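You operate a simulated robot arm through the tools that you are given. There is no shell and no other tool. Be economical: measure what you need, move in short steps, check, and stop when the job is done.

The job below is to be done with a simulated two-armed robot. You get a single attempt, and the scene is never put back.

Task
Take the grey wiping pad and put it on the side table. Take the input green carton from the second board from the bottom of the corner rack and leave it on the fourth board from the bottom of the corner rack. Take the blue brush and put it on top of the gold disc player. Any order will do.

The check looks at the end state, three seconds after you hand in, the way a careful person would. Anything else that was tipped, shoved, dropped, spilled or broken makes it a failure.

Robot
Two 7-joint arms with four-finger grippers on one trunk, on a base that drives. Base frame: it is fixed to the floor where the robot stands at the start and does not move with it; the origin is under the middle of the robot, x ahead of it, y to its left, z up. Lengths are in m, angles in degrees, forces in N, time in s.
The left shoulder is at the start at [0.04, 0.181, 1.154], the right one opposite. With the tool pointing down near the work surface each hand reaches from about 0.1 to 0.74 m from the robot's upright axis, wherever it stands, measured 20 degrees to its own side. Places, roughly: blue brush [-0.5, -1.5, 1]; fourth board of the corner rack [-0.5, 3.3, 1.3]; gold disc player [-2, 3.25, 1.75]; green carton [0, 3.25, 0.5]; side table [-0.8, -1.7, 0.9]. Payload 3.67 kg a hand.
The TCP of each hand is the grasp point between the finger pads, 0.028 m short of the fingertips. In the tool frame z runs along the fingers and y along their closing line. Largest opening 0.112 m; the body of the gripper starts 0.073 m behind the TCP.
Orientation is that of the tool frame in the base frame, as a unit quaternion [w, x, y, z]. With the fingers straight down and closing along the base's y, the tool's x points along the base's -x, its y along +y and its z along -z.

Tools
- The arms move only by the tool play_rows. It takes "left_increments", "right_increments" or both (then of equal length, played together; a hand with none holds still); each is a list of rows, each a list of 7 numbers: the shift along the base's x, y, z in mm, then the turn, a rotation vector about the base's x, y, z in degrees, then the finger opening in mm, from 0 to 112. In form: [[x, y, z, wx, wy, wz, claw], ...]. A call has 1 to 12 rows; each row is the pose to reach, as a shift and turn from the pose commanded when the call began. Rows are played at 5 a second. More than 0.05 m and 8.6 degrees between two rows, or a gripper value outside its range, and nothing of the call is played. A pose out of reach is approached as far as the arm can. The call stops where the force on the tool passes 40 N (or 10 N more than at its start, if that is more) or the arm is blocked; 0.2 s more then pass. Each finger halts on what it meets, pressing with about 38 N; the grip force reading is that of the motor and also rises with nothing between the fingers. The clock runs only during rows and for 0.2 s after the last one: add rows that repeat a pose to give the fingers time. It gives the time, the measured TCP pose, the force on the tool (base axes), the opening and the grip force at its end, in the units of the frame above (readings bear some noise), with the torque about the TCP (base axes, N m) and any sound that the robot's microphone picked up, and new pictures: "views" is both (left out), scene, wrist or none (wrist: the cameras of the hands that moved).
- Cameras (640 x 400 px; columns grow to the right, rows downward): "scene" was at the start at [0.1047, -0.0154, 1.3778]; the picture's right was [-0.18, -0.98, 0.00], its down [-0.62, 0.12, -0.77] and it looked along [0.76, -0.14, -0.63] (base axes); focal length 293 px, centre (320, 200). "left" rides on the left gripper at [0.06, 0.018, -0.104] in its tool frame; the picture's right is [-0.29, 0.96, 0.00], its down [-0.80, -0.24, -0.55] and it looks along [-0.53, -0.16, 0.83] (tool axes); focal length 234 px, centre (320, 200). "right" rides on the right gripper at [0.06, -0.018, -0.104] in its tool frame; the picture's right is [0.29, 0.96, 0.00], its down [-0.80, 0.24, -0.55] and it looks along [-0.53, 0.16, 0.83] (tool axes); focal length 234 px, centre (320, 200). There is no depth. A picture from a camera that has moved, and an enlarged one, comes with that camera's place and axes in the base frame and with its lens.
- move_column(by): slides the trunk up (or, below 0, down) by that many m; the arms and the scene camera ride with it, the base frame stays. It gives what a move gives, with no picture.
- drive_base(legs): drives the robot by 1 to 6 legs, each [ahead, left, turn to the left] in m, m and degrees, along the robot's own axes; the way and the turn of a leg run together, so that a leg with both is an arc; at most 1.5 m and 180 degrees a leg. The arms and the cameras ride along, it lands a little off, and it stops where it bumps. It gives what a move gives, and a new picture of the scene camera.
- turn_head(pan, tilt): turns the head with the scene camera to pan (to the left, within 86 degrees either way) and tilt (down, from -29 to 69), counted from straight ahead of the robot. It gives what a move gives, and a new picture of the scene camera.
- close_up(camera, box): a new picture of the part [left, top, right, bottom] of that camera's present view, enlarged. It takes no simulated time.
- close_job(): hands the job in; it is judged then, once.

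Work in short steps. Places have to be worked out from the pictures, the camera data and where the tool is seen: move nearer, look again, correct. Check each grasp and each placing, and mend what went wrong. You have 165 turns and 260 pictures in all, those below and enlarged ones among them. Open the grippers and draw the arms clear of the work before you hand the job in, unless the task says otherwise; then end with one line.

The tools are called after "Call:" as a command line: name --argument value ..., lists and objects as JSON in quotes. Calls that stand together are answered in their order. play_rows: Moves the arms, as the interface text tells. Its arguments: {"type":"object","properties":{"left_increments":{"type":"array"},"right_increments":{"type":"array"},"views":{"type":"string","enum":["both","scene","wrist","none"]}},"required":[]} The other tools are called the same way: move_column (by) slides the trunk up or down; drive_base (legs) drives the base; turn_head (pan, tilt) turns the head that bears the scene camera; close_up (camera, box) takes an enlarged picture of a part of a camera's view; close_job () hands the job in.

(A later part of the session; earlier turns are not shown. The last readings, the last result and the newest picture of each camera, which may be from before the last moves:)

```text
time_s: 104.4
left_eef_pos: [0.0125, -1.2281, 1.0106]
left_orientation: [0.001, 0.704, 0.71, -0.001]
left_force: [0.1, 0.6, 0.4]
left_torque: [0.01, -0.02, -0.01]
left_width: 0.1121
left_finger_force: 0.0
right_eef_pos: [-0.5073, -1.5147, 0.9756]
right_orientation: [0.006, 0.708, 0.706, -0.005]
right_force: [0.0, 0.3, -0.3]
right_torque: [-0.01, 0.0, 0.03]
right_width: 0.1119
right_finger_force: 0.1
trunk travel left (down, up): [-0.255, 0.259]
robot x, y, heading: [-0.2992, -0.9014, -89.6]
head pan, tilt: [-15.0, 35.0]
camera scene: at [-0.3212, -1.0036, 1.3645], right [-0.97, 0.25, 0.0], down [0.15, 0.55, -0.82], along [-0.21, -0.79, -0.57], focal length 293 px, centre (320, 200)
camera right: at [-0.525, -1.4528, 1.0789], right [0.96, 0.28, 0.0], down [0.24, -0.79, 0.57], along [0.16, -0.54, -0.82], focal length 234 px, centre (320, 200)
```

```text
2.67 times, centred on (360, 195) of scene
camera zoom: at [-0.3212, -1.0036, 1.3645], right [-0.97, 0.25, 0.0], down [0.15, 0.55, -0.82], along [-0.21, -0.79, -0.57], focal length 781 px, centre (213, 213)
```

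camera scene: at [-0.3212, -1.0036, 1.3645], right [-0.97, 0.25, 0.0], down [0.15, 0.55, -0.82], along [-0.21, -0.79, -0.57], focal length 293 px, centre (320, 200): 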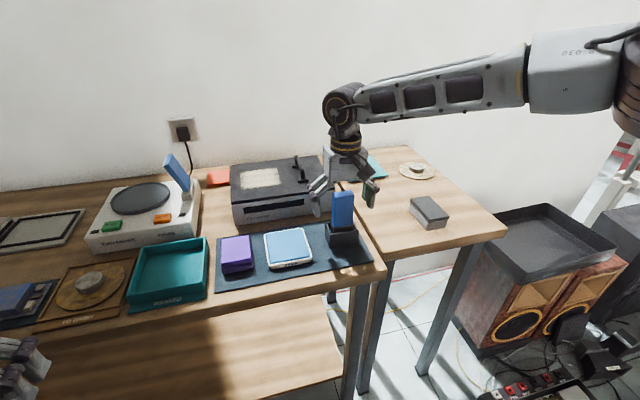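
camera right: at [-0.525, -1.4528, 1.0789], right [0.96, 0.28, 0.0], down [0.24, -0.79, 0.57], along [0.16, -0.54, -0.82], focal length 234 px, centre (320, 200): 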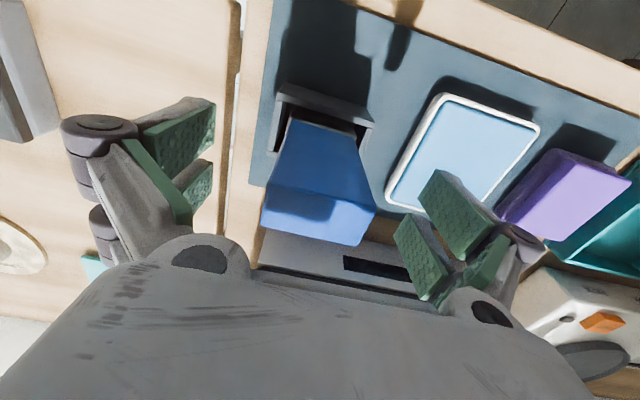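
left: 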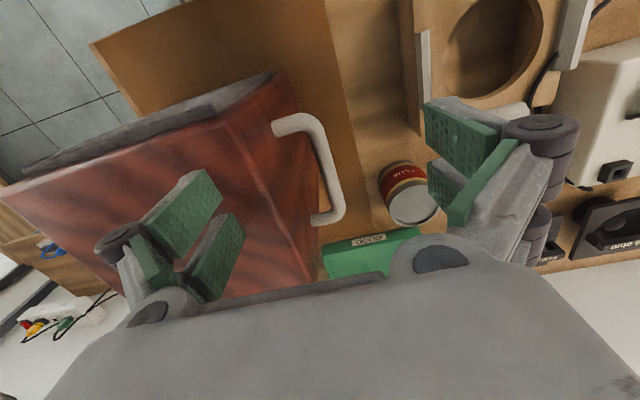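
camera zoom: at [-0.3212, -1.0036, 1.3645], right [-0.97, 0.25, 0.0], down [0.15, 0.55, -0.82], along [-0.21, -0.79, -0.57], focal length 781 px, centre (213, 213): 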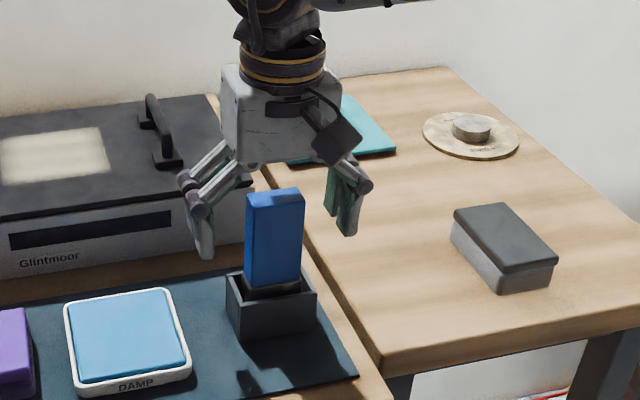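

Brush lies between the fingers, top at 0.999. Close on it.

Call:
play_rows --right_increments '[[0, 0, 0, 0, 0, 0, 90], [0, 0, 0, 0, 0, 0, 70], [0, 0, 0, 0, 0, 0, 55], [0, 0, 0, 0, 0, 0, 38], [0, 0, 0, 0, 0, 0, 38], [0, 0, 0, 0, 0, 0, 38]]' --views "wrist"

```text
time_s: 105.8
left_eef_pos: [0.0113, -1.2286, 1.0105]
left_orientation: [0.0, 0.705, 0.709, 0.001]
left_force: [0.6, 0.2, 0.0]
left_torque: [0.0, 0.0, 0.0]
left_width: 0.1119
left_finger_force: 0.1
right_eef_pos: [-0.5077, -1.514, 0.976]
right_orientation: [0.006, 0.708, 0.706, -0.005]
right_force: [-0.2, 0.2, 0.1]
right_torque: [-0.01, 0.01, -0.01]
right_width: 0.045
right_finger_force: 37.8
trunk travel left (down, up): [-0.255, 0.259]
robot x, y, heading: [-0.2966, -0.8979, -89.7]
head pan, tilt: [-15.0, 35.0]
camera right: at [-0.5251, -1.4528, 1.0791], right [0.96, 0.28, 0.0], down [0.24, -0.79, 0.57], along [0.16, -0.54, -0.82], focal length 234 px, centre (320, 200)
```

right: 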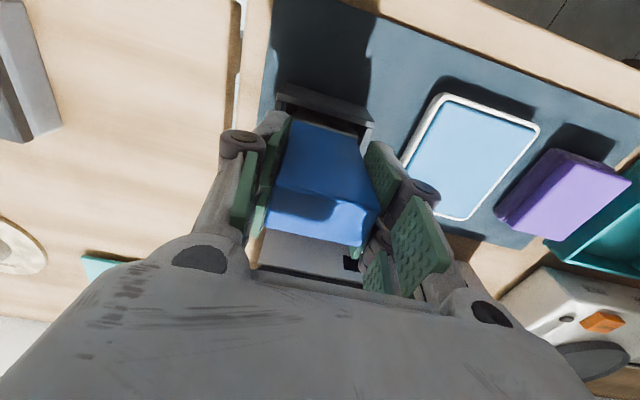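

Gripped at 45 mm. Lift straight out of the stand.

Call:
play_rows --right_increments '[[0, 0, 12, 0, 0, 0, 36], [0, 0, 30, 0, 0, 0, 36], [0, 0, 55, 0, 0, 0, 36], [0, 0, 85, 0, 0, 0, 36], [0, 0, 120, 0, 0, 0, 36], [0, 0, 160, 0, 0, 0, 36]]'

```text
time_s: 107.2
left_eef_pos: [0.0114, -1.2279, 1.0121]
left_orientation: [0.0, 0.704, 0.71, 0.0]
left_force: [-0.7, -0.4, 0.0]
left_torque: [-0.05, -0.02, 0.01]
left_width: 0.112
left_finger_force: 0.0
right_eef_pos: [-0.5072, -1.5154, 1.136]
right_orientation: [0.005, 0.708, 0.706, -0.005]
right_force: [-0.1, 0.1, -0.2]
right_torque: [0.01, -0.01, 0.02]
right_width: 0.0452
right_finger_force: 37.8
trunk travel left (down, up): [-0.255, 0.259]
robot x, y, heading: [-0.2976, -0.8942, -89.6]
head pan, tilt: [-15.0, 35.0]
camera scene: at [-0.321, -1.0031, 1.3646], right [-0.97, 0.25, 0.0], down [0.15, 0.55, -0.82], along [-0.21, -0.79, -0.57], focal length 293 px, centre (320, 200)
camera right: at [-0.5248, -1.4537, 1.239], right [0.96, 0.28, 0.0], down [0.24, -0.79, 0.57], along [0.16, -0.54, -0.82], focal length 234 px, centre (320, 200)
```

scene: 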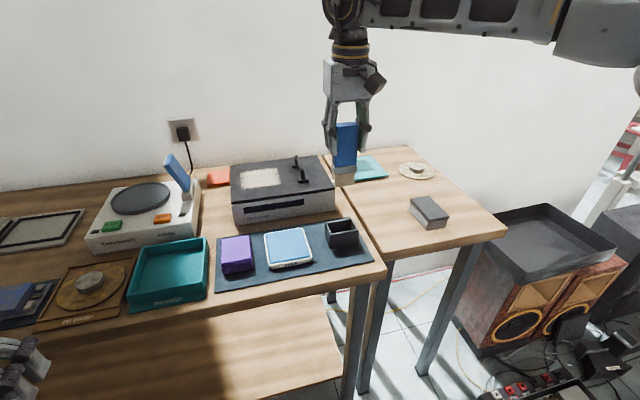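
right: 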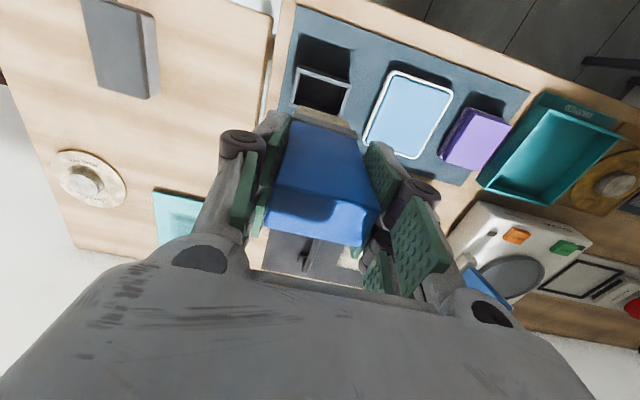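

Brush is free. Now raise, back off, turn (rightward, over free floor) to face the racks, and look ahead.

Call:
move_column --by 0.12

Call:
drive_base --legs '[[-0.4, 0, 0], [0, 0, -180], [0, -0.13, 0]]'

Call:
turn_head --pan 0 --tilt 20

```text
time_s: 108.7
left_eef_pos: [0.0115, -1.2283, 1.1301]
left_orientation: [0.002, 0.705, 0.709, 0.0]
left_force: [0.5, -0.7, -0.2]
left_torque: [-0.03, 0.0, -0.01]
left_width: 0.112
left_finger_force: 0.0
right_eef_pos: [-0.5082, -1.5172, 1.2537]
right_orientation: [0.005, 0.709, 0.705, -0.004]
right_force: [-0.3, -0.3, -0.7]
right_torque: [-0.03, 0.0, -0.01]
right_width: 0.0452
right_finger_force: 38.0
trunk travel left (down, up): [-0.375, 0.139]
robot x, y, heading: [-0.3047, -0.8963, -89.8]
head pan, tilt: [-15.0, 35.0]
```

```text
time_s: 120.3
left_eef_pos: [-0.4904, -0.1684, 1.1303]
left_orientation: [0.0, 0.718, -0.696, 0.0]
left_force: [-0.9, 0.5, 0.0]
left_torque: [-0.02, -0.03, 0.03]
left_width: 0.1123
left_finger_force: 0.0
right_eef_pos: [0.0193, 0.1306, 1.2549]
right_orientation: [-0.005, 0.714, -0.7, -0.006]
right_force: [-0.3, 0.7, -1.1]
right_torque: [0.01, -0.03, -0.02]
right_width: 0.0454
right_finger_force: 38.1
trunk travel left (down, up): [-0.375, 0.139]
robot x, y, heading: [-0.1698, -0.4912, 91.5]
head pan, tilt: [-15.0, 35.0]
camera scene: at [-0.1533, -0.3857, 1.4836], right [0.97, -0.23, 0.0], down [-0.13, -0.56, -0.82], along [0.19, 0.8, -0.57], focal length 293 px, centre (320, 200)
```

scene: 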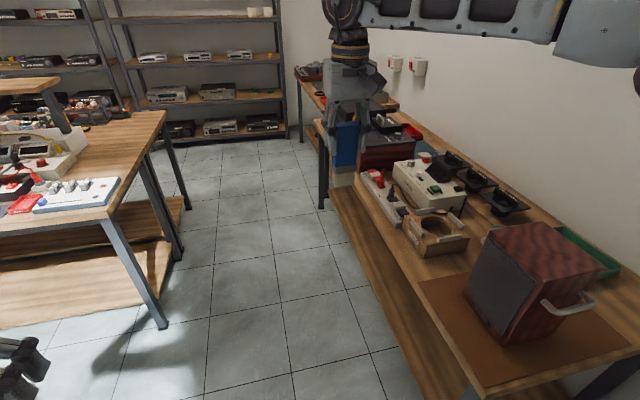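

```text
time_s: 121.0
left_eef_pos: [-0.4897, -0.1701, 1.1309]
left_orientation: [0.0, 0.718, -0.696, -0.002]
left_force: [-0.3, -0.5, -0.1]
left_torque: [0.02, 0.05, -0.01]
left_width: 0.1121
left_finger_force: 0.0
right_eef_pos: [0.0234, 0.1307, 1.2527]
right_orientation: [-0.005, 0.715, -0.699, -0.007]
right_force: [1.0, 0.4, -0.5]
right_torque: [0.01, -0.02, -0.01]
right_width: 0.0449
right_finger_force: 37.8
trunk travel left (down, up): [-0.375, 0.139]
robot x, y, heading: [-0.1708, -0.4893, 91.8]
head pan, tilt: [0.0, 20.0]
camera scene: at [-0.1735, -0.3783, 1.5074], right [1.0, 0.03, 0.0], down [0.01, -0.34, -0.94], along [-0.03, 0.94, -0.34], focal length 293 px, centre (320, 200)
```

scene: 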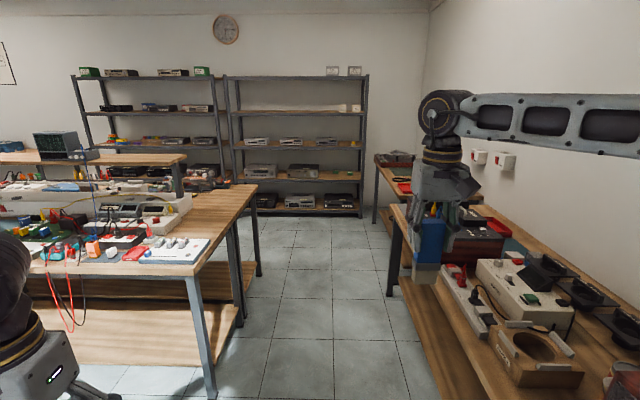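

Corridor between middle table (x≈−0.70) and bench (x≈0.3) is clear. Drive down it to about y=2.1.

Call:
drive_base --legs '[[0, 0, -1.8], [1.3, 0, 0], [1.2, 0, 0]]'

Call:
turn_head --pan 60 --tilt 0

```text
time_s: 134.1
left_eef_pos: [-0.4495, 2.3521, 1.1296]
left_orientation: [-0.001, -0.703, 0.712, 0.001]
left_force: [0.5, 0.0, 0.5]
left_torque: [0.0, -0.01, -0.02]
left_width: 0.1121
left_finger_force: 0.2
right_eef_pos: [0.0757, 2.6297, 1.2552]
right_orientation: [0.005, -0.7, 0.714, 0.006]
right_force: [0.2, 0.1, -0.6]
right_torque: [-0.02, -0.01, -0.02]
right_width: 0.0451
right_finger_force: 38.3
trunk travel left (down, up): [-0.375, 0.139]
robot x, y, heading: [-0.1413, 2.0144, 89.5]
head pan, tilt: [0.0, 20.0]
camera scene: at [-0.1427, 2.1295, 1.5074], right [1.0, -0.01, 0.0], down [-0.01, -0.34, -0.94], along [0.01, 0.94, -0.34], focal length 293 px, centre (320, 200)
```

scene: 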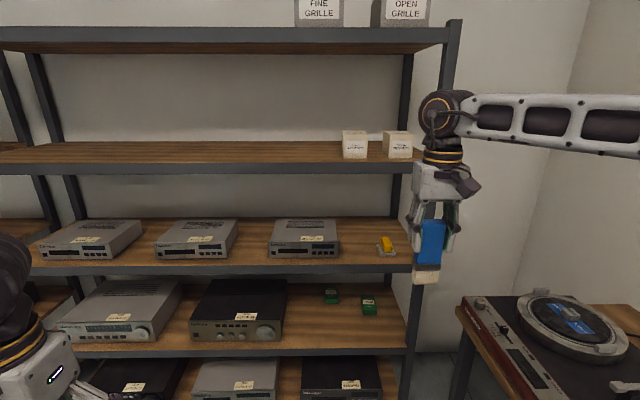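

```text
time_s: 135.3
left_eef_pos: [-0.4492, 2.3534, 1.1311]
left_orientation: [-0.002, -0.703, 0.711, 0.001]
left_force: [0.2, 0.3, 0.1]
left_torque: [-0.04, 0.0, 0.0]
left_width: 0.1119
left_finger_force: 0.0
right_eef_pos: [0.075, 2.6295, 1.2542]
right_orientation: [0.004, -0.699, 0.715, 0.006]
right_force: [0.0, 0.2, -0.8]
right_torque: [0.01, 0.0, -0.01]
right_width: 0.0454
right_finger_force: 37.7
trunk travel left (down, up): [-0.375, 0.139]
robot x, y, heading: [-0.1462, 2.0173, 89.3]
head pan, tilt: [60.0, 0.0]
camera scene: at [-0.2213, 2.0829, 1.5397], right [0.51, 0.86, 0.0], down [0.0, 0.0, -1.0], along [-0.86, 0.51, 0.0], focal length 293 px, centre (320, 200)
```

scene: 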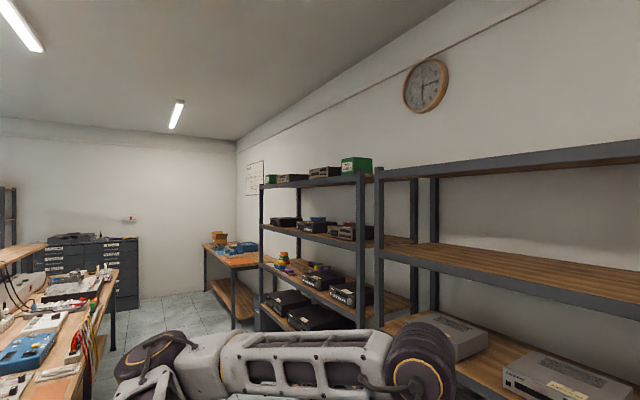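

The gold player should be on top of the left rack. I drive left along the aisle to face it.

Call:
drive_base --legs '[[0.1, 0, 0.7], [0, 0.9, 0], [0, 0.8, 0]]'

Call:
turn_head --pan 0 --tilt 0

```text
time_s: 145.0
left_eef_pos: [-2.1459, 2.4475, 1.1302]
left_orientation: [0.001, 0.709, -0.705, -0.001]
left_force: [-0.8, 0.2, -0.4]
left_torque: [-0.02, 0.0, 0.01]
left_width: 0.1121
left_finger_force: 0.0
right_eef_pos: [-1.6262, 2.7328, 1.2554]
right_orientation: [0.005, -0.705, 0.709, 0.006]
right_force: [0.1, 0.2, 0.2]
right_torque: [0.0, 0.01, 0.03]
right_width: 0.0451
right_finger_force: 38.1
trunk travel left (down, up): [-0.375, 0.139]
robot x, y, heading: [-1.8393, 2.1163, 90.1]
head pan, tilt: [60.0, 0.0]
camera scene: at [-1.9136, 2.1818, 1.5398], right [0.5, 0.87, 0.0], down [0.0, 0.0, -1.0], along [-0.87, 0.5, 0.0], focal length 293 px, centre (320, 200)
```

scene: 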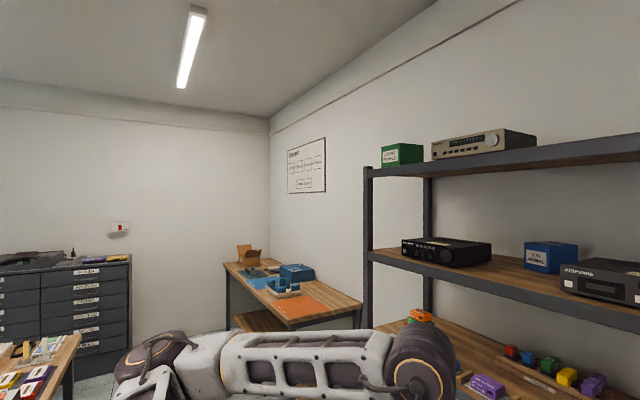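

```text
time_s: 146.3
left_eef_pos: [-2.1459, 2.4472, 1.1312]
left_orientation: [0.0, 0.709, -0.705, 0.0]
left_force: [-0.6, 0.1, 0.3]
left_torque: [0.02, 0.04, 0.0]
left_width: 0.1117
left_finger_force: 0.1
right_eef_pos: [-1.6274, 2.7335, 1.2549]
right_orientation: [0.005, -0.705, 0.709, 0.006]
right_force: [0.2, 0.1, -0.9]
right_torque: [0.02, -0.01, -0.02]
right_width: 0.045
right_finger_force: 37.8
trunk travel left (down, up): [-0.375, 0.139]
robot x, y, heading: [-1.836, 2.1145, 90.3]
head pan, tilt: [0.0, 0.0]
camera scene: at [-1.8365, 2.227, 1.5397], right [1.0, 0.0, 0.0], down [0.0, 0.0, -1.0], along [0.0, 1.0, 0.0], focal length 293 px, centre (320, 200)
```

scene: 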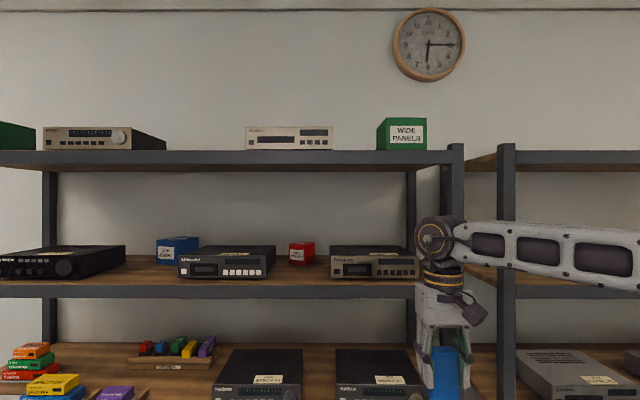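

Several gold-ish units; zoom to identify the disc player on the top board.

Call:
close_up --camera "scene" --box '[220, 110, 360, 160]'

Call:
close_up --camera "scene" --box '[20, 110, 180, 160]'

Call:
close_up --camera "scene" --box '[310, 235, 430, 290]'

```text
4.57 times, centred on (290, 135) of scene
camera zoom: at [-1.8365, 2.227, 1.5397], right [1.0, 0.0, 0.0], down [0.0, 0.0, -1.0], along [0.0, 1.0, 0.0], focal length 1339 px, centre (457, 497)
```

zoom: 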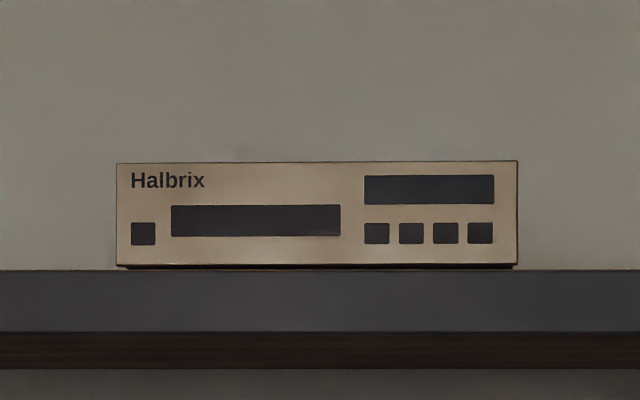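

```text
4.00 times, centred on (100, 135) of scene
camera zoom: at [-1.8365, 2.227, 1.5397], right [1.0, 0.0, 0.0], down [0.0, 0.0, -1.0], along [0.0, 1.0, 0.0], focal length 1172 px, centre (1200, 460)
```

zoom: 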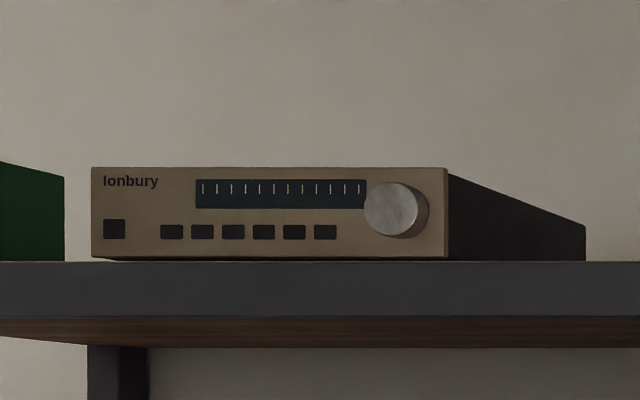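

```text
5.33 times, centred on (370, 262) of scene
camera zoom: at [-1.8365, 2.227, 1.5397], right [1.0, 0.0, 0.0], down [0.0, 0.0, -1.0], along [0.0, 1.0, 0.0], focal length 1562 px, centre (53, -133)
```

zoom: 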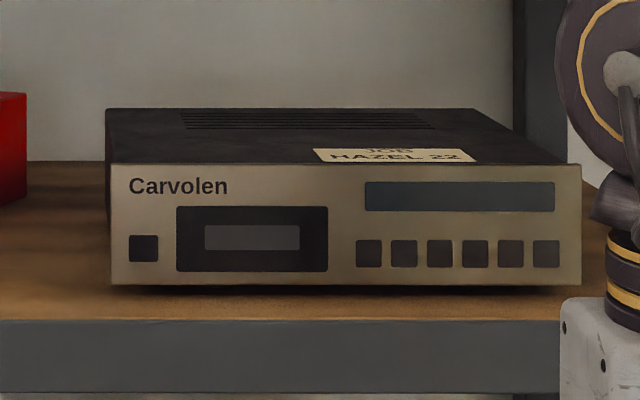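

Halbrix on the top board is the gold disc player (others are a tuner and a cassette deck). I raise the trunk fully and re-view to get its depth by parallax.

Call:
move_column --by 0.137

Call:
close_up --camera "scene" --box '[160, 120, 480, 320]'

```text
time_s: 147.9
left_eef_pos: [-2.1461, 2.4473, 1.2679]
left_orientation: [0.001, 0.71, -0.704, -0.001]
left_force: [0.5, -0.9, -1.2]
left_torque: [-0.01, 0.01, -0.01]
left_width: 0.1117
left_finger_force: 0.1
right_eef_pos: [-1.6269, 2.7346, 1.3917]
right_orientation: [0.005, -0.706, 0.708, 0.005]
right_force: [1.1, 0.1, -0.2]
right_torque: [0.0, 0.02, 0.01]
right_width: 0.045
right_finger_force: 37.7
trunk travel left (down, up): [-0.512, 0.002]
robot x, y, heading: [-1.8347, 2.1196, 90.3]
head pan, tilt: [0.0, 0.0]
```

```text
2.00 times, centred on (320, 220) of scene
camera zoom: at [-1.8362, 2.2271, 1.677], right [1.0, 0.0, 0.0], down [0.0, 0.0, -1.0], along [0.0, 1.0, 0.0], focal length 586 px, centre (320, 160)
```

zoom: 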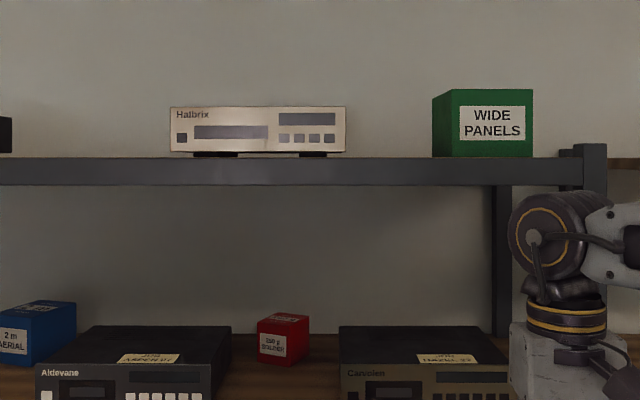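

Player: x −2.056…−1.798, front y≈3.086, top z≈1.755; rack front y≈3.05. I pitch the right hand up so the fingers point at the rack, while raising it.

Call:
play_rows --right_increments '[[0, -5, 20, 7.5, 0, 0, 36], [0, -10, 40, 15, 0, 0, 36], [0, -15, 60, 22.5, 0, 0, 36], [0, -20, 80, 30, 0, 0, 36], [0, -25, 100, 37.5, 0, 0, 36], [0, -30, 120, 45, 0, 0, 36], [0, -35, 140, 52.5, 0, 0, 36], [0, -40, 160, 60, 0, 0, 36], [0, -40, 180, 67.5, 0, 0, 36], [0, -40, 200, 75, 0, 0, 36], [0, -40, 220, 82.5, 0, 0, 36], [0, -40, 240, 88, 0, 0, 36]]'

```text
time_s: 150.5
left_eef_pos: [-2.1449, 2.4473, 1.2675]
left_orientation: [0.001, 0.71, -0.704, -0.001]
left_force: [1.0, -0.2, 1.3]
left_torque: [-0.01, 0.0, 0.02]
left_width: 0.1119
left_finger_force: 0.0
right_eef_pos: [-1.6263, 2.6936, 1.6324]
right_orientation: [0.493, -0.505, 0.505, 0.497]
right_force: [0.6, 0.8, 0.4]
right_torque: [-0.02, 0.0, 0.02]
right_width: 0.0455
right_finger_force: 38.1
trunk travel left (down, up): [-0.512, 0.002]
robot x, y, heading: [-1.8374, 2.1163, 90.1]
head pan, tilt: [0.0, 0.0]
camera scene: at [-1.8361, 2.2271, 1.6768], right [1.0, 0.0, 0.0], down [0.0, 0.0, -1.0], along [0.0, 1.0, 0.0], focal length 293 px, centre (320, 200)
camera right: at [-1.6087, 2.5882, 1.5739], right [-0.96, -0.01, -0.28], down [-0.23, -0.54, 0.81], along [-0.16, 0.84, 0.52], focal length 234 px, centre (320, 200)
```

scene: 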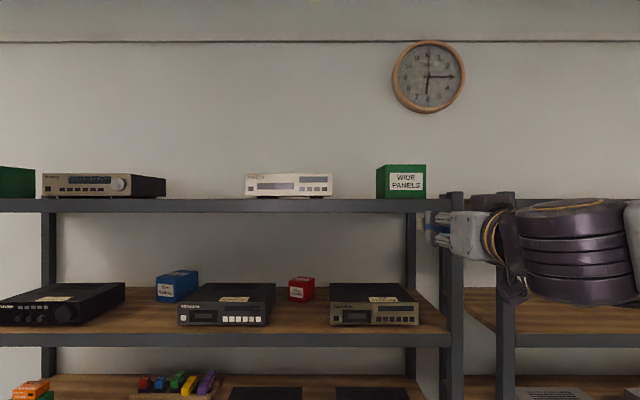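
right: 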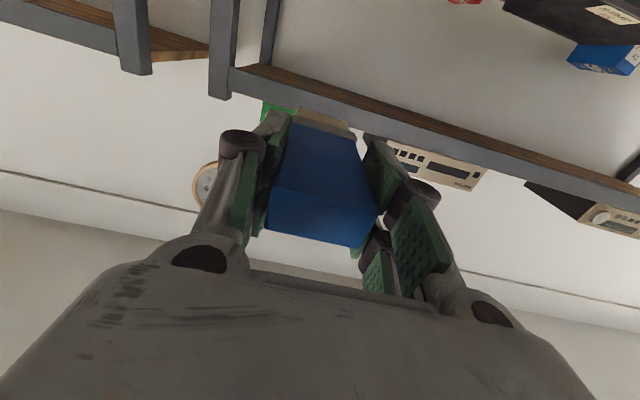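

Works well; brush points at the rack. Now raise to z≈1.80 with the tip slightly down.

Call:
play_rows --right_increments '[[0, 0, 40, -2, 0, 0, 36], [0, 0, 80, -4, 0, 0, 36], [0, 0, 120, -5, 0, 0, 36], [0, 0, 160, -5, 0, 0, 36], [0, 0, 180, -5, 0, 0, 36], [0, 0, 180, -5, 0, 0, 36]]' --views "wrist"

```text
time_s: 151.9
left_eef_pos: [-2.1452, 2.4475, 1.2675]
left_orientation: [0.001, 0.709, -0.705, 0.0]
left_force: [0.0, 1.4, 0.1]
left_torque: [-0.01, 0.02, 0.01]
left_width: 0.112
left_finger_force: 0.0
right_eef_pos: [-1.6275, 2.6933, 1.8105]
right_orientation: [0.472, -0.525, 0.528, 0.473]
right_force: [0.3, -0.3, -0.3]
right_torque: [-0.04, 0.0, -0.01]
right_width: 0.0451
right_finger_force: 37.9
trunk travel left (down, up): [-0.512, 0.002]
robot x, y, heading: [-1.8376, 2.1178, 90.4]
head pan, tilt: [0.0, 0.0]
camera right: at [-1.6087, 2.5831, 1.7626], right [-0.96, -0.03, -0.28], down [-0.24, -0.47, 0.85], along [-0.16, 0.88, 0.44], focal length 234 px, centre (320, 200)
```

right: 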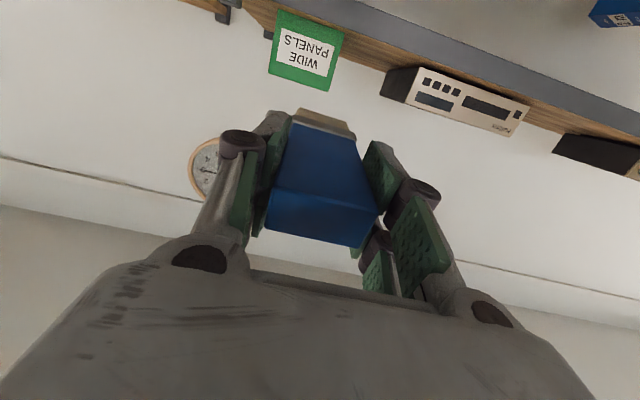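

Reached z=1.81. Now drive left 0.30 and ahead 0.28 to bring the brush before the player.

Call:
drive_base --legs '[[0, 0.3, -0.3], [0.27, 0, 0]]'

Call:
close_up --camera "right" --box '[0, 0, 640, 400]'

```text
time_s: 155.5
left_eef_pos: [-2.445, 2.7144, 1.2681]
left_orientation: [-0.001, 0.708, -0.706, -0.001]
left_force: [0.6, -0.5, 0.6]
left_torque: [0.0, 0.0, -0.01]
left_width: 0.1119
left_finger_force: 0.0
right_eef_pos: [-1.9236, 2.9557, 1.8119]
right_orientation: [0.474, -0.523, 0.528, 0.473]
right_force: [0.1, 0.0, 0.2]
right_torque: [0.0, -0.02, -0.04]
right_width: 0.045
right_finger_force: 37.6
trunk travel left (down, up): [-0.512, 0.002]
robot x, y, heading: [-2.1366, 2.3833, 89.8]
head pan, tilt: [0.0, 0.0]
camera scene: at [-2.1362, 2.4909, 1.6771], right [1.0, 0.0, 0.0], down [0.0, 0.0, -1.0], along [0.0, 1.0, 0.0], focal length 293 px, centre (320, 200)
```

scene: 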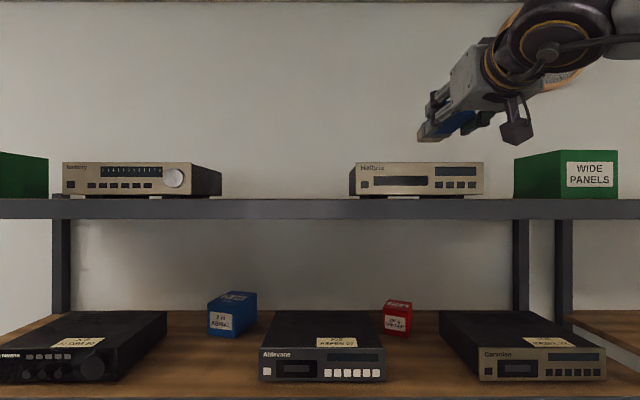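

```text
1.00 times, centred on (320, 200) of right (not enlarged: the box is as wide or as high as the picture)
camera zoom: at [-1.9065, 2.845, 1.7637], right [-0.96, -0.02, -0.28], down [-0.24, -0.47, 0.85], along [-0.15, 0.88, 0.44], focal length 234 px, centre (320, 200)
```

zoom: 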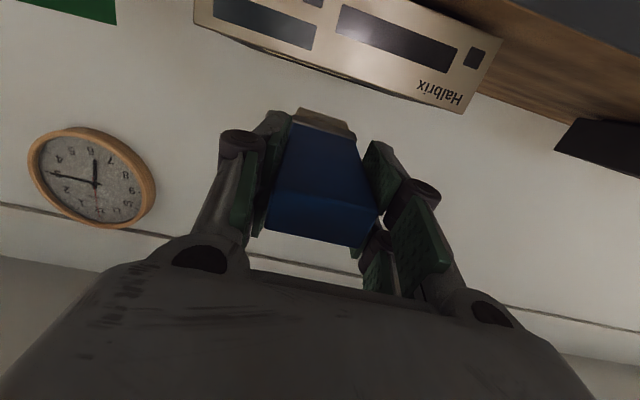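

Estimates hold (player centre x≈−1.935, top 1.753). Extend forward over the player at z 1.81.

Call:
play_rows --right_increments '[[-3, 40, 0, 0, 0, 0, 36], [-6, 80, 0, 0, 0, 0, 36], [-9, 120, 0, 0, 0, 0, 36], [-11, 170, 0, 0, 0, 0, 36], [-11, 170, 0, 0, 0, 0, 36]]'

```text
time_s: 156.7
left_eef_pos: [-2.4445, 2.7183, 1.2669]
left_orientation: [-0.002, -0.706, 0.708, -0.001]
left_force: [0.1, -0.4, 0.5]
left_torque: [0.03, 0.0, 0.01]
left_width: 0.112
left_finger_force: 0.0
right_eef_pos: [-1.9253, 3.1171, 1.8102]
right_orientation: [0.473, -0.523, 0.529, 0.472]
right_force: [-0.1, 0.7, -0.1]
right_torque: [-0.02, -0.01, 0.0]
right_width: 0.0452
right_finger_force: 38.0
right hand out of reach, approached as far as the arm can: row 4, 5
trunk travel left (down, up): [-0.512, 0.002]
robot x, y, heading: [-2.1352, 2.3803, 89.7]
head pan, tilt: [0.0, 0.0]
camera scene: at [-2.1356, 2.4959, 1.6767], right [1.0, 0.0, 0.0], down [0.0, 0.0, -1.0], along [0.0, 1.0, 0.0], focal length 293 px, centre (320, 200)
camera right: at [-1.9071, 3.0067, 1.7622], right [-0.96, -0.02, -0.28], down [-0.24, -0.46, 0.85], along [-0.15, 0.89, 0.44], focal length 234 px, centre (320, 200)
```

scene: 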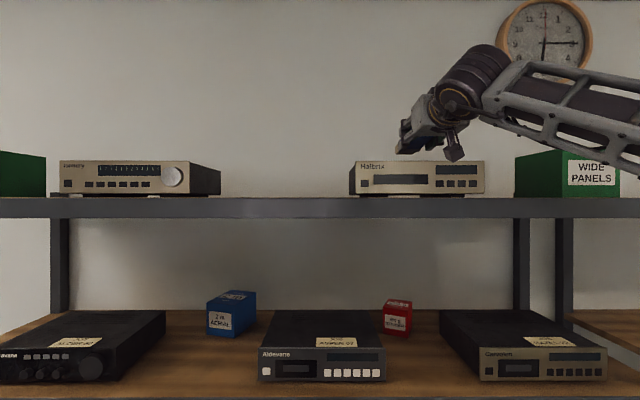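
right: 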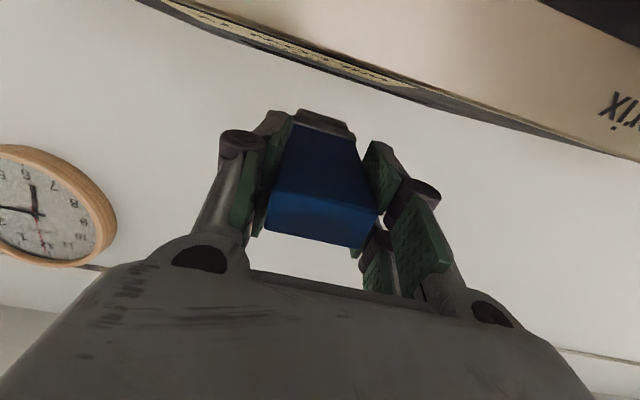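

The brush is over the player. Lower in fine steps until contact.

Call:
play_rows --right_increments '[[0, 0, -10, 0, 0, 0, 36], [0, 0, -18, 1, 0, 0, 36], [0, 0, -22, 2, 0, 0, 36], [0, 0, -26, 2, 0, 0, 36], [0, 0, -29, 2, 0, 0, 36], [0, 0, -32, 2, 0, 0, 36], [0, 0, -35, 2, 0, 0, 36], [0, 0, -38, 2, 0, 0, 36]]'

Call:
close_up --camera "scene" --box '[320, 80, 540, 220]'

```text
time_s: 158.7
left_eef_pos: [-2.4452, 2.7167, 1.2669]
left_orientation: [0.002, 0.707, -0.707, -0.001]
left_force: [0.0, -0.1, 0.6]
left_torque: [0.02, 0.0, -0.03]
left_width: 0.1123
left_finger_force: 0.0
right_eef_pos: [-1.9248, 3.1134, 1.7806]
right_orientation: [0.484, -0.513, 0.517, 0.485]
right_force: [-1.5, 0.2, 1.5]
right_torque: [0.06, -0.07, 0.07]
right_width: 0.0454
right_finger_force: 37.9
trunk travel left (down, up): [-0.512, 0.002]
robot x, y, heading: [-2.1364, 2.3835, 89.7]
head pan, tilt: [0.0, 0.0]
stopped in row 8 (right hand): the force on the tool passed its limit at 42 N (the readings are from after the stop); the commanded pose is now the measured one
camera scene: at [-2.136, 2.4939, 1.6765], right [1.0, 0.0, 0.0], down [0.0, 0.0, -1.0], along [0.0, 1.0, 0.0], focal length 293 px, centre (320, 200)
camera right: at [-1.9082, 3.0056, 1.7267], right [-0.96, -0.01, -0.28], down [-0.24, -0.51, 0.83], along [-0.15, 0.86, 0.48], focal length 234 px, centre (320, 200)
```

scene: 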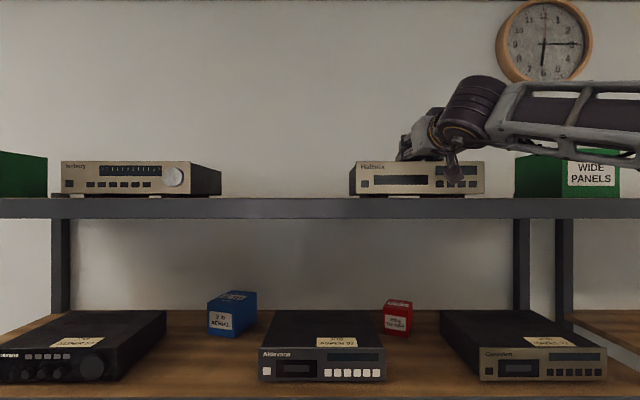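
right: 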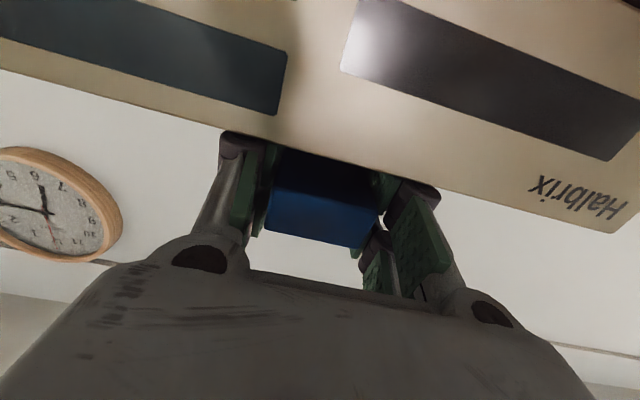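

```text
2.86 times, centred on (430, 150) of scene
camera zoom: at [-2.136, 2.4939, 1.6765], right [1.0, 0.0, 0.0], down [0.0, 0.0, -1.0], along [0.0, 1.0, 0.0], focal length 837 px, centre (6, 343)
```

zoom: 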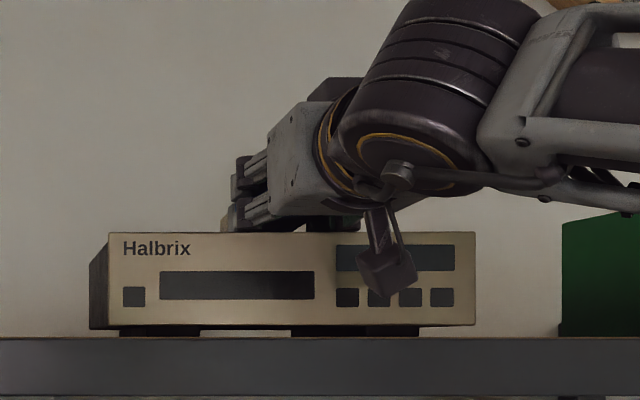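

Contact at TCP z 1.78, consistent with the brush resting. Open gently and look.

Call:
play_rows --right_increments '[[0, 0, 0, 0, 0, 0, 50], [0, 0, 0, 0, 0, 0, 60], [0, 0, 0, 0, 0, 0, 75], [0, 0, 0, 0, 0, 0, 75]]'

```text
time_s: 159.7
left_eef_pos: [-2.4447, 2.7164, 1.2677]
left_orientation: [0.0, 0.707, -0.707, 0.001]
left_force: [0.8, -0.4, -0.3]
left_torque: [0.01, -0.01, 0.02]
left_width: 0.1118
left_finger_force: 0.1
right_eef_pos: [-1.9257, 3.1133, 1.781]
right_orientation: [0.485, -0.512, 0.517, 0.485]
right_force: [-2.7, 1.3, 3.4]
right_torque: [0.11, -0.14, 0.1]
right_width: 0.0742
right_finger_force: 0.1
trunk travel left (down, up): [-0.512, 0.002]
robot x, y, heading: [-2.1389, 2.3818, 89.8]
head pan, tilt: [0.0, 0.0]
camera scene: at [-2.1363, 2.4939, 1.6768], right [1.0, 0.0, 0.0], down [0.0, 0.0, -1.0], along [0.0, 1.0, 0.0], focal length 293 px, centre (320, 200)
camera right: at [-1.9083, 3.0058, 1.7267], right [-0.96, -0.01, -0.28], down [-0.24, -0.5, 0.83], along [-0.15, 0.86, 0.48], focal length 234 px, centre (320, 200)
```

scene: 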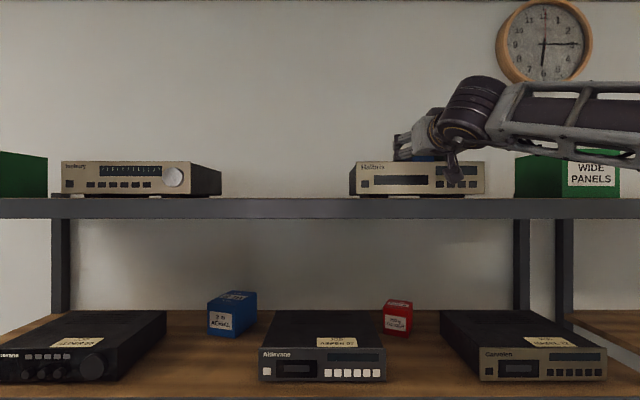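
right: 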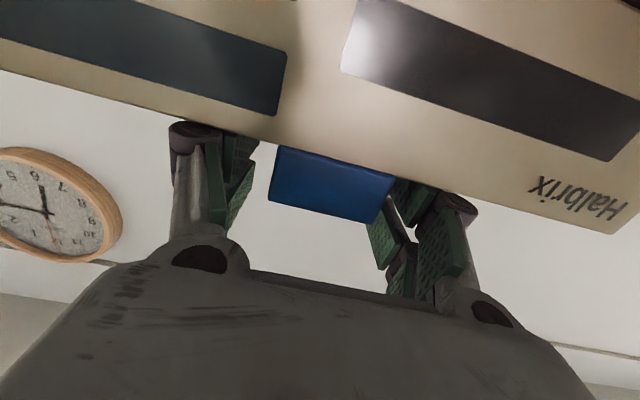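

The brush lies on the player. Open wider, lift slightly and retract straight back.

Call:
play_rows --right_increments '[[0, 0, 0, 0, 0, 0, 95], [0, 0, 0, 0, 0, 0, 105], [0, 0, 4, 0, 0, 0, 105], [0, -10, 8, 0, 0, 0, 105], [0, -40, 15, 0, 0, 0, 105], [0, -80, 20, 0, 0, 0, 105], [0, -125, 25, 0, 0, 0, 105], [0, -170, 25, 0, 0, 0, 105]]'

```text
time_s: 161.5
left_eef_pos: [-2.4445, 2.7128, 1.2681]
left_orientation: [0.001, -0.707, 0.708, 0.003]
left_force: [-0.3, 0.1, 0.3]
left_torque: [0.02, -0.03, 0.0]
left_width: 0.1122
left_finger_force: 0.2
right_eef_pos: [-1.9257, 2.938, 1.8045]
right_orientation: [0.485, -0.512, 0.517, 0.486]
right_force: [0.3, -1.0, -0.4]
right_torque: [0.02, -0.01, -0.02]
right_width: 0.1048
right_finger_force: 0.2
trunk travel left (down, up): [-0.512, 0.002]
robot x, y, heading: [-2.137, 2.3824, 89.7]
head pan, tilt: [0.0, 0.0]
camera scene: at [-2.1354, 2.4903, 1.6771], right [1.0, 0.0, 0.0], down [0.0, 0.0, -1.0], along [0.0, 1.0, 0.0], focal length 293 px, centre (320, 200)
camera right: at [-1.908, 2.8312, 1.7515], right [-0.96, -0.01, -0.28], down [-0.24, -0.51, 0.83], along [-0.15, 0.86, 0.48], focal length 234 px, centre (320, 200)
```

scene: 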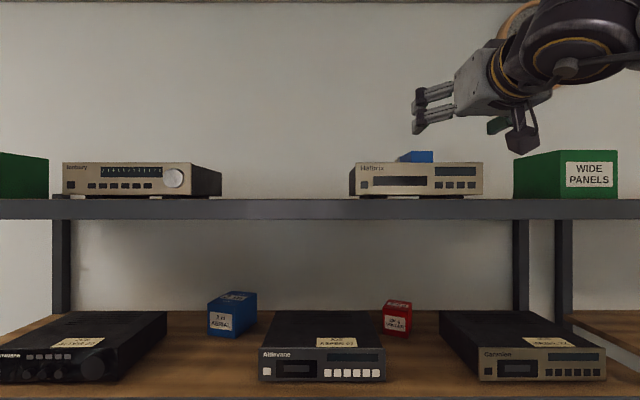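
right: 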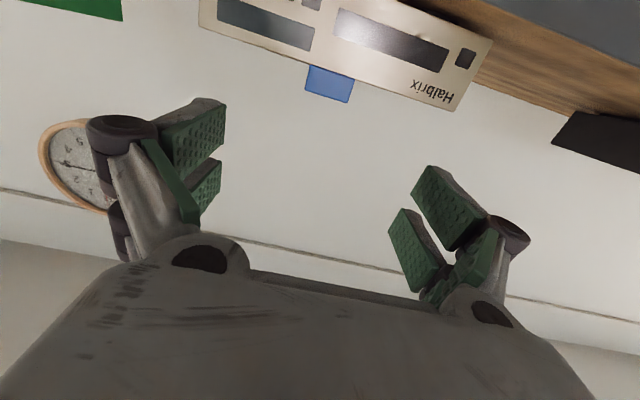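

Brush rests on the gold player. I back off and drive right to the corner rack, facing the carton.

Call:
drive_base --legs '[[-0.3, 0, 0], [0, -1.0, 0], [0, -0.9, 0.3]]'

Call:
play_rows --right_increments '[[0, 0, -40, -5, 0, 0, 105], [0, 0, -80, -10, 0, 0, 105], [0, 0, -120, -15, 0, 0, 105], [0, 0, -160, -20, 0, 0, 105], [0, 0, -200, -25, 0, 0, 105], [0, 0, -240, -30, 0, 0, 105], [0, 0, -280, -35, 0, 0, 105], [0, 0, -320, -40, 0, 0, 105], [0, 0, -360, -42, 0, 0, 105], [0, 0, -400, -42, 0, 0, 105]]' --views "none"

Call:
move_column --by -0.45

Call:
turn_head --pan -10 --tilt 25

```text
time_s: 170.7
left_eef_pos: [-1.1281, 2.4874, 1.2658]
left_orientation: [0.0, -0.653, 0.757, -0.001]
left_force: [0.0, 1.0, 0.3]
left_torque: [-0.05, -0.06, 0.04]
left_width: 0.1122
left_finger_force: 0.1
right_eef_pos: [-0.5823, 2.6363, 1.8021]
right_orientation: [0.52, -0.474, 0.553, 0.445]
right_force: [0.9, 0.8, 0.1]
right_torque: [0.01, 0.03, 0.01]
right_width: 0.1053
right_finger_force: 0.1
trunk travel left (down, up): [-0.512, 0.002]
robot x, y, heading: [-0.8694, 2.1083, 81.2]
head pan, tilt: [0.0, 0.0]
stopped in leg 3: the robot was blocked; the commanded pose is now the measured one
camera scene: at [-0.8554, 2.2233, 1.6765], right [0.99, -0.15, 0.0], down [0.0, 0.0, -1.0], along [0.15, 0.99, 0.0], focal length 293 px, centre (320, 200)
```

scene: 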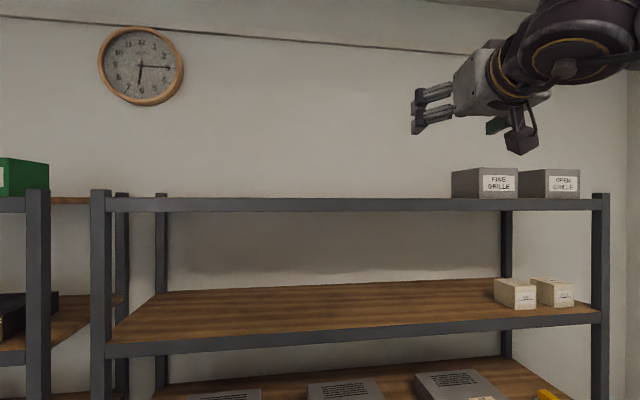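

```text
time_s: 172.9
left_eef_pos: [-1.1245, 2.4833, 1.2688]
left_orientation: [0.0, -0.653, 0.758, 0.001]
left_force: [-0.2, -0.4, 0.2]
left_torque: [-0.01, 0.04, 0.0]
left_width: 0.1118
left_finger_force: 0.1
right_eef_pos: [-0.5788, 2.6318, 1.4044]
right_orientation: [0.316, -0.627, 0.677, 0.219]
right_force: [-0.3, 0.0, -0.5]
right_torque: [0.01, -0.02, -0.03]
right_width: 0.1053
right_finger_force: 0.0
trunk travel left (down, up): [-0.512, 0.002]
robot x, y, heading: [-0.8647, 2.1119, 81.3]
head pan, tilt: [0.0, 0.0]
```

```text
refused: -0.45 is not a number from -0.4 to 0.4
```

```text
time_s: 173.8
left_eef_pos: [-1.1244, 2.4842, 1.2688]
left_orientation: [0.0, -0.652, 0.758, 0.002]
left_force: [0.8, 0.2, 0.3]
left_torque: [0.02, 0.01, 0.03]
left_width: 0.1121
left_finger_force: 0.1
right_eef_pos: [-0.5784, 2.6309, 1.4044]
right_orientation: [0.315, -0.628, 0.677, 0.219]
right_force: [0.7, 0.7, -1.1]
right_torque: [0.01, -0.02, -0.02]
right_width: 0.105
right_finger_force: 0.0
trunk travel left (down, up): [-0.512, 0.002]
robot x, y, heading: [-0.8655, 2.106, 81.4]
head pan, tilt: [-10.0, 25.0]
camera scene: at [-0.8361, 2.2164, 1.6365], right [0.95, -0.32, 0.0], down [-0.14, -0.4, -0.91], along [0.29, 0.86, -0.42], focal length 293 px, centre (320, 200)
```

scene: 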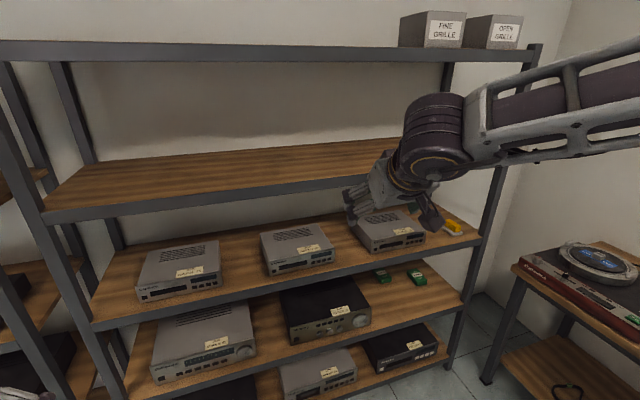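

The base bumped something at its rear right at x≈−0.87. I look to the right and down.

Call:
turn_head --pan -86 --tilt 55

Call:
turn_head --pan -86 --tilt 20

Call:
turn_head --pan 86 --tilt 45

```text
time_s: 175.2
left_eef_pos: [-1.124, 2.4843, 1.2668]
left_orientation: [-0.001, -0.652, 0.758, 0.001]
left_force: [-0.5, 0.1, 0.6]
left_torque: [-0.02, -0.01, 0.0]
left_width: 0.1119
left_finger_force: 0.0
right_eef_pos: [-0.5776, 2.6302, 1.4043]
right_orientation: [0.316, -0.627, 0.677, 0.219]
right_force: [0.2, 0.3, 0.6]
right_torque: [0.03, 0.01, 0.03]
right_width: 0.1051
right_finger_force: 0.1
trunk travel left (down, up): [-0.512, 0.002]
robot x, y, heading: [-0.8678, 2.1064, 81.1]
head pan, tilt: [-85.9, 55.0]
camera scene: at [-0.7935, 2.1235, 1.5925], right [-0.08, -1.0, 0.0], down [-0.82, 0.07, -0.57], along [0.57, -0.05, -0.82], focal length 293 px, centre (320, 200)
```

scene: 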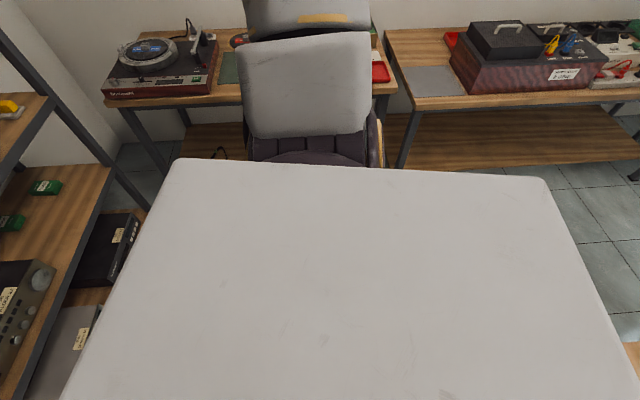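

```text
time_s: 176.2
left_eef_pos: [-1.1244, 2.4859, 1.268]
left_orientation: [-0.001, -0.652, 0.758, 0.001]
left_force: [0.0, 0.0, -0.2]
left_torque: [0.01, -0.01, -0.03]
left_width: 0.1118
left_finger_force: 0.2
right_eef_pos: [-0.5799, 2.6311, 1.4048]
right_orientation: [0.316, -0.628, 0.677, 0.219]
right_force: [0.3, 0.6, -0.2]
right_torque: [0.0, -0.03, 0.0]
right_width: 0.1049
right_finger_force: 0.0
trunk travel left (down, up): [-0.512, 0.002]
robot x, y, heading: [-0.8649, 2.1102, 81.1]
head pan, tilt: [-85.9, 20.0]
camera scene: at [-0.7727, 2.1216, 1.6445], right [-0.08, -1.0, 0.0], down [-0.34, 0.03, -0.94], along [0.94, -0.08, -0.34], focal length 293 px, centre (320, 200)
```

scene: 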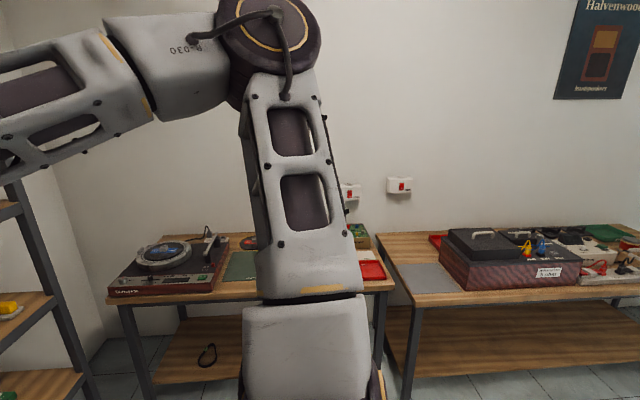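

```text
time_s: 178.8
left_eef_pos: [-1.1237, 2.4839, 1.268]
left_orientation: [0.001, -0.653, 0.757, 0.0]
left_force: [-0.4, 0.6, -0.5]
left_torque: [0.01, 0.0, -0.02]
left_width: 0.1119
left_finger_force: 0.0
right_eef_pos: [-0.5784, 2.6307, 1.4039]
right_orientation: [0.315, -0.628, 0.677, 0.218]
right_force: [0.4, -0.7, -0.2]
right_torque: [0.03, 0.0, 0.03]
right_width: 0.1048
right_finger_force: 0.1
trunk travel left (down, up): [-0.512, 0.002]
robot x, y, heading: [-0.8699, 2.1126, 81.1]
head pan, tilt: [85.9, 45.0]
camera scene: at [-0.9447, 2.1474, 1.6059], right [0.22, 0.97, 0.0], down [0.69, -0.16, -0.71], along [-0.69, 0.16, -0.71], focal length 293 px, centre (320, 200)
```

scene: 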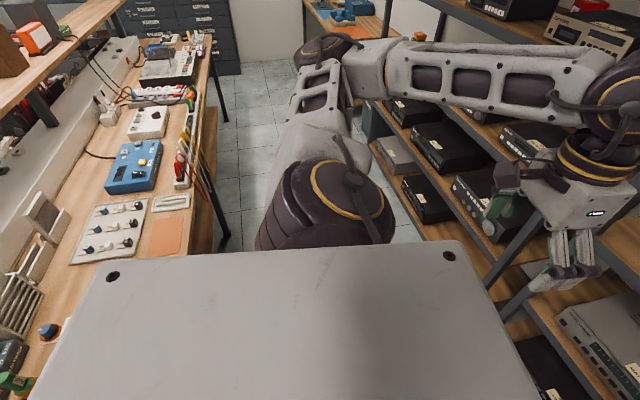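

The base rear was close to the middle table's back edge (y≈1.87). I move ahead 0.15 first, straighten, and continue right.

Call:
drive_base --legs '[[0.15, 0, 0], [0, 0, 8.9], [0, -0.62, 0]]'

Call:
turn_head --pan 86 --tilt 35

```text
time_s: 184.1
left_eef_pos: [-0.5355, 2.5902, 1.2678]
left_orientation: [0.0, 0.708, -0.707, 0.0]
left_force: [-0.9, 0.8, 0.4]
left_torque: [-0.03, 0.03, 0.01]
left_width: 0.112
left_finger_force: 0.2
right_eef_pos: [-0.0189, 2.8158, 1.4045]
right_orientation: [-0.299, 0.677, -0.627, -0.242]
right_force: [-0.4, 0.6, 0.6]
right_torque: [0.0, -0.02, 0.03]
right_width: 0.105
right_finger_force: 0.0
trunk travel left (down, up): [-0.512, 0.002]
robot x, y, heading: [-0.2264, 2.2547, 90.0]
head pan, tilt: [85.9, 45.0]
camera scene: at [-0.3076, 2.2832, 1.6058], right [0.07, 1.0, 0.0], down [0.71, -0.05, -0.71], along [-0.7, 0.05, -0.71], focal length 293 px, centre (320, 200)
```

scene: 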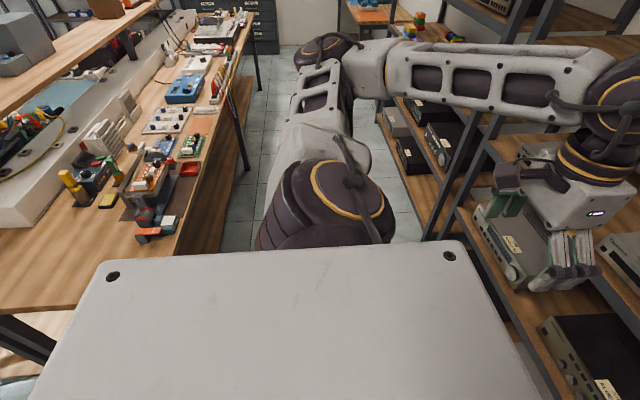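

```text
time_s: 184.8
left_eef_pos: [-0.5342, 2.5895, 1.2678]
left_orientation: [0.0, 0.708, -0.707, 0.0]
left_force: [-0.2, -0.9, 0.2]
left_torque: [0.03, -0.01, 0.02]
left_width: 0.1119
left_finger_force: 0.0
right_eef_pos: [-0.0166, 2.8174, 1.4042]
right_orientation: [-0.299, 0.676, -0.629, -0.241]
right_force: [0.5, -0.7, -0.1]
right_torque: [0.0, -0.01, 0.05]
right_width: 0.1049
right_finger_force: 0.1
trunk travel left (down, up): [-0.512, 0.002]
robot x, y, heading: [-0.2266, 2.2555, 89.9]
head pan, tilt: [85.9, 35.0]
camera scene: at [-0.3125, 2.2837, 1.6207], right [0.07, 1.0, 0.0], down [0.57, -0.04, -0.82], along [-0.82, 0.06, -0.57], focal length 293 px, centre (320, 200)
```

scene: 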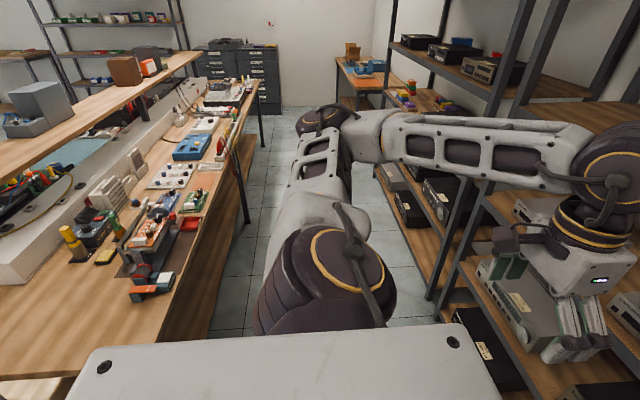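

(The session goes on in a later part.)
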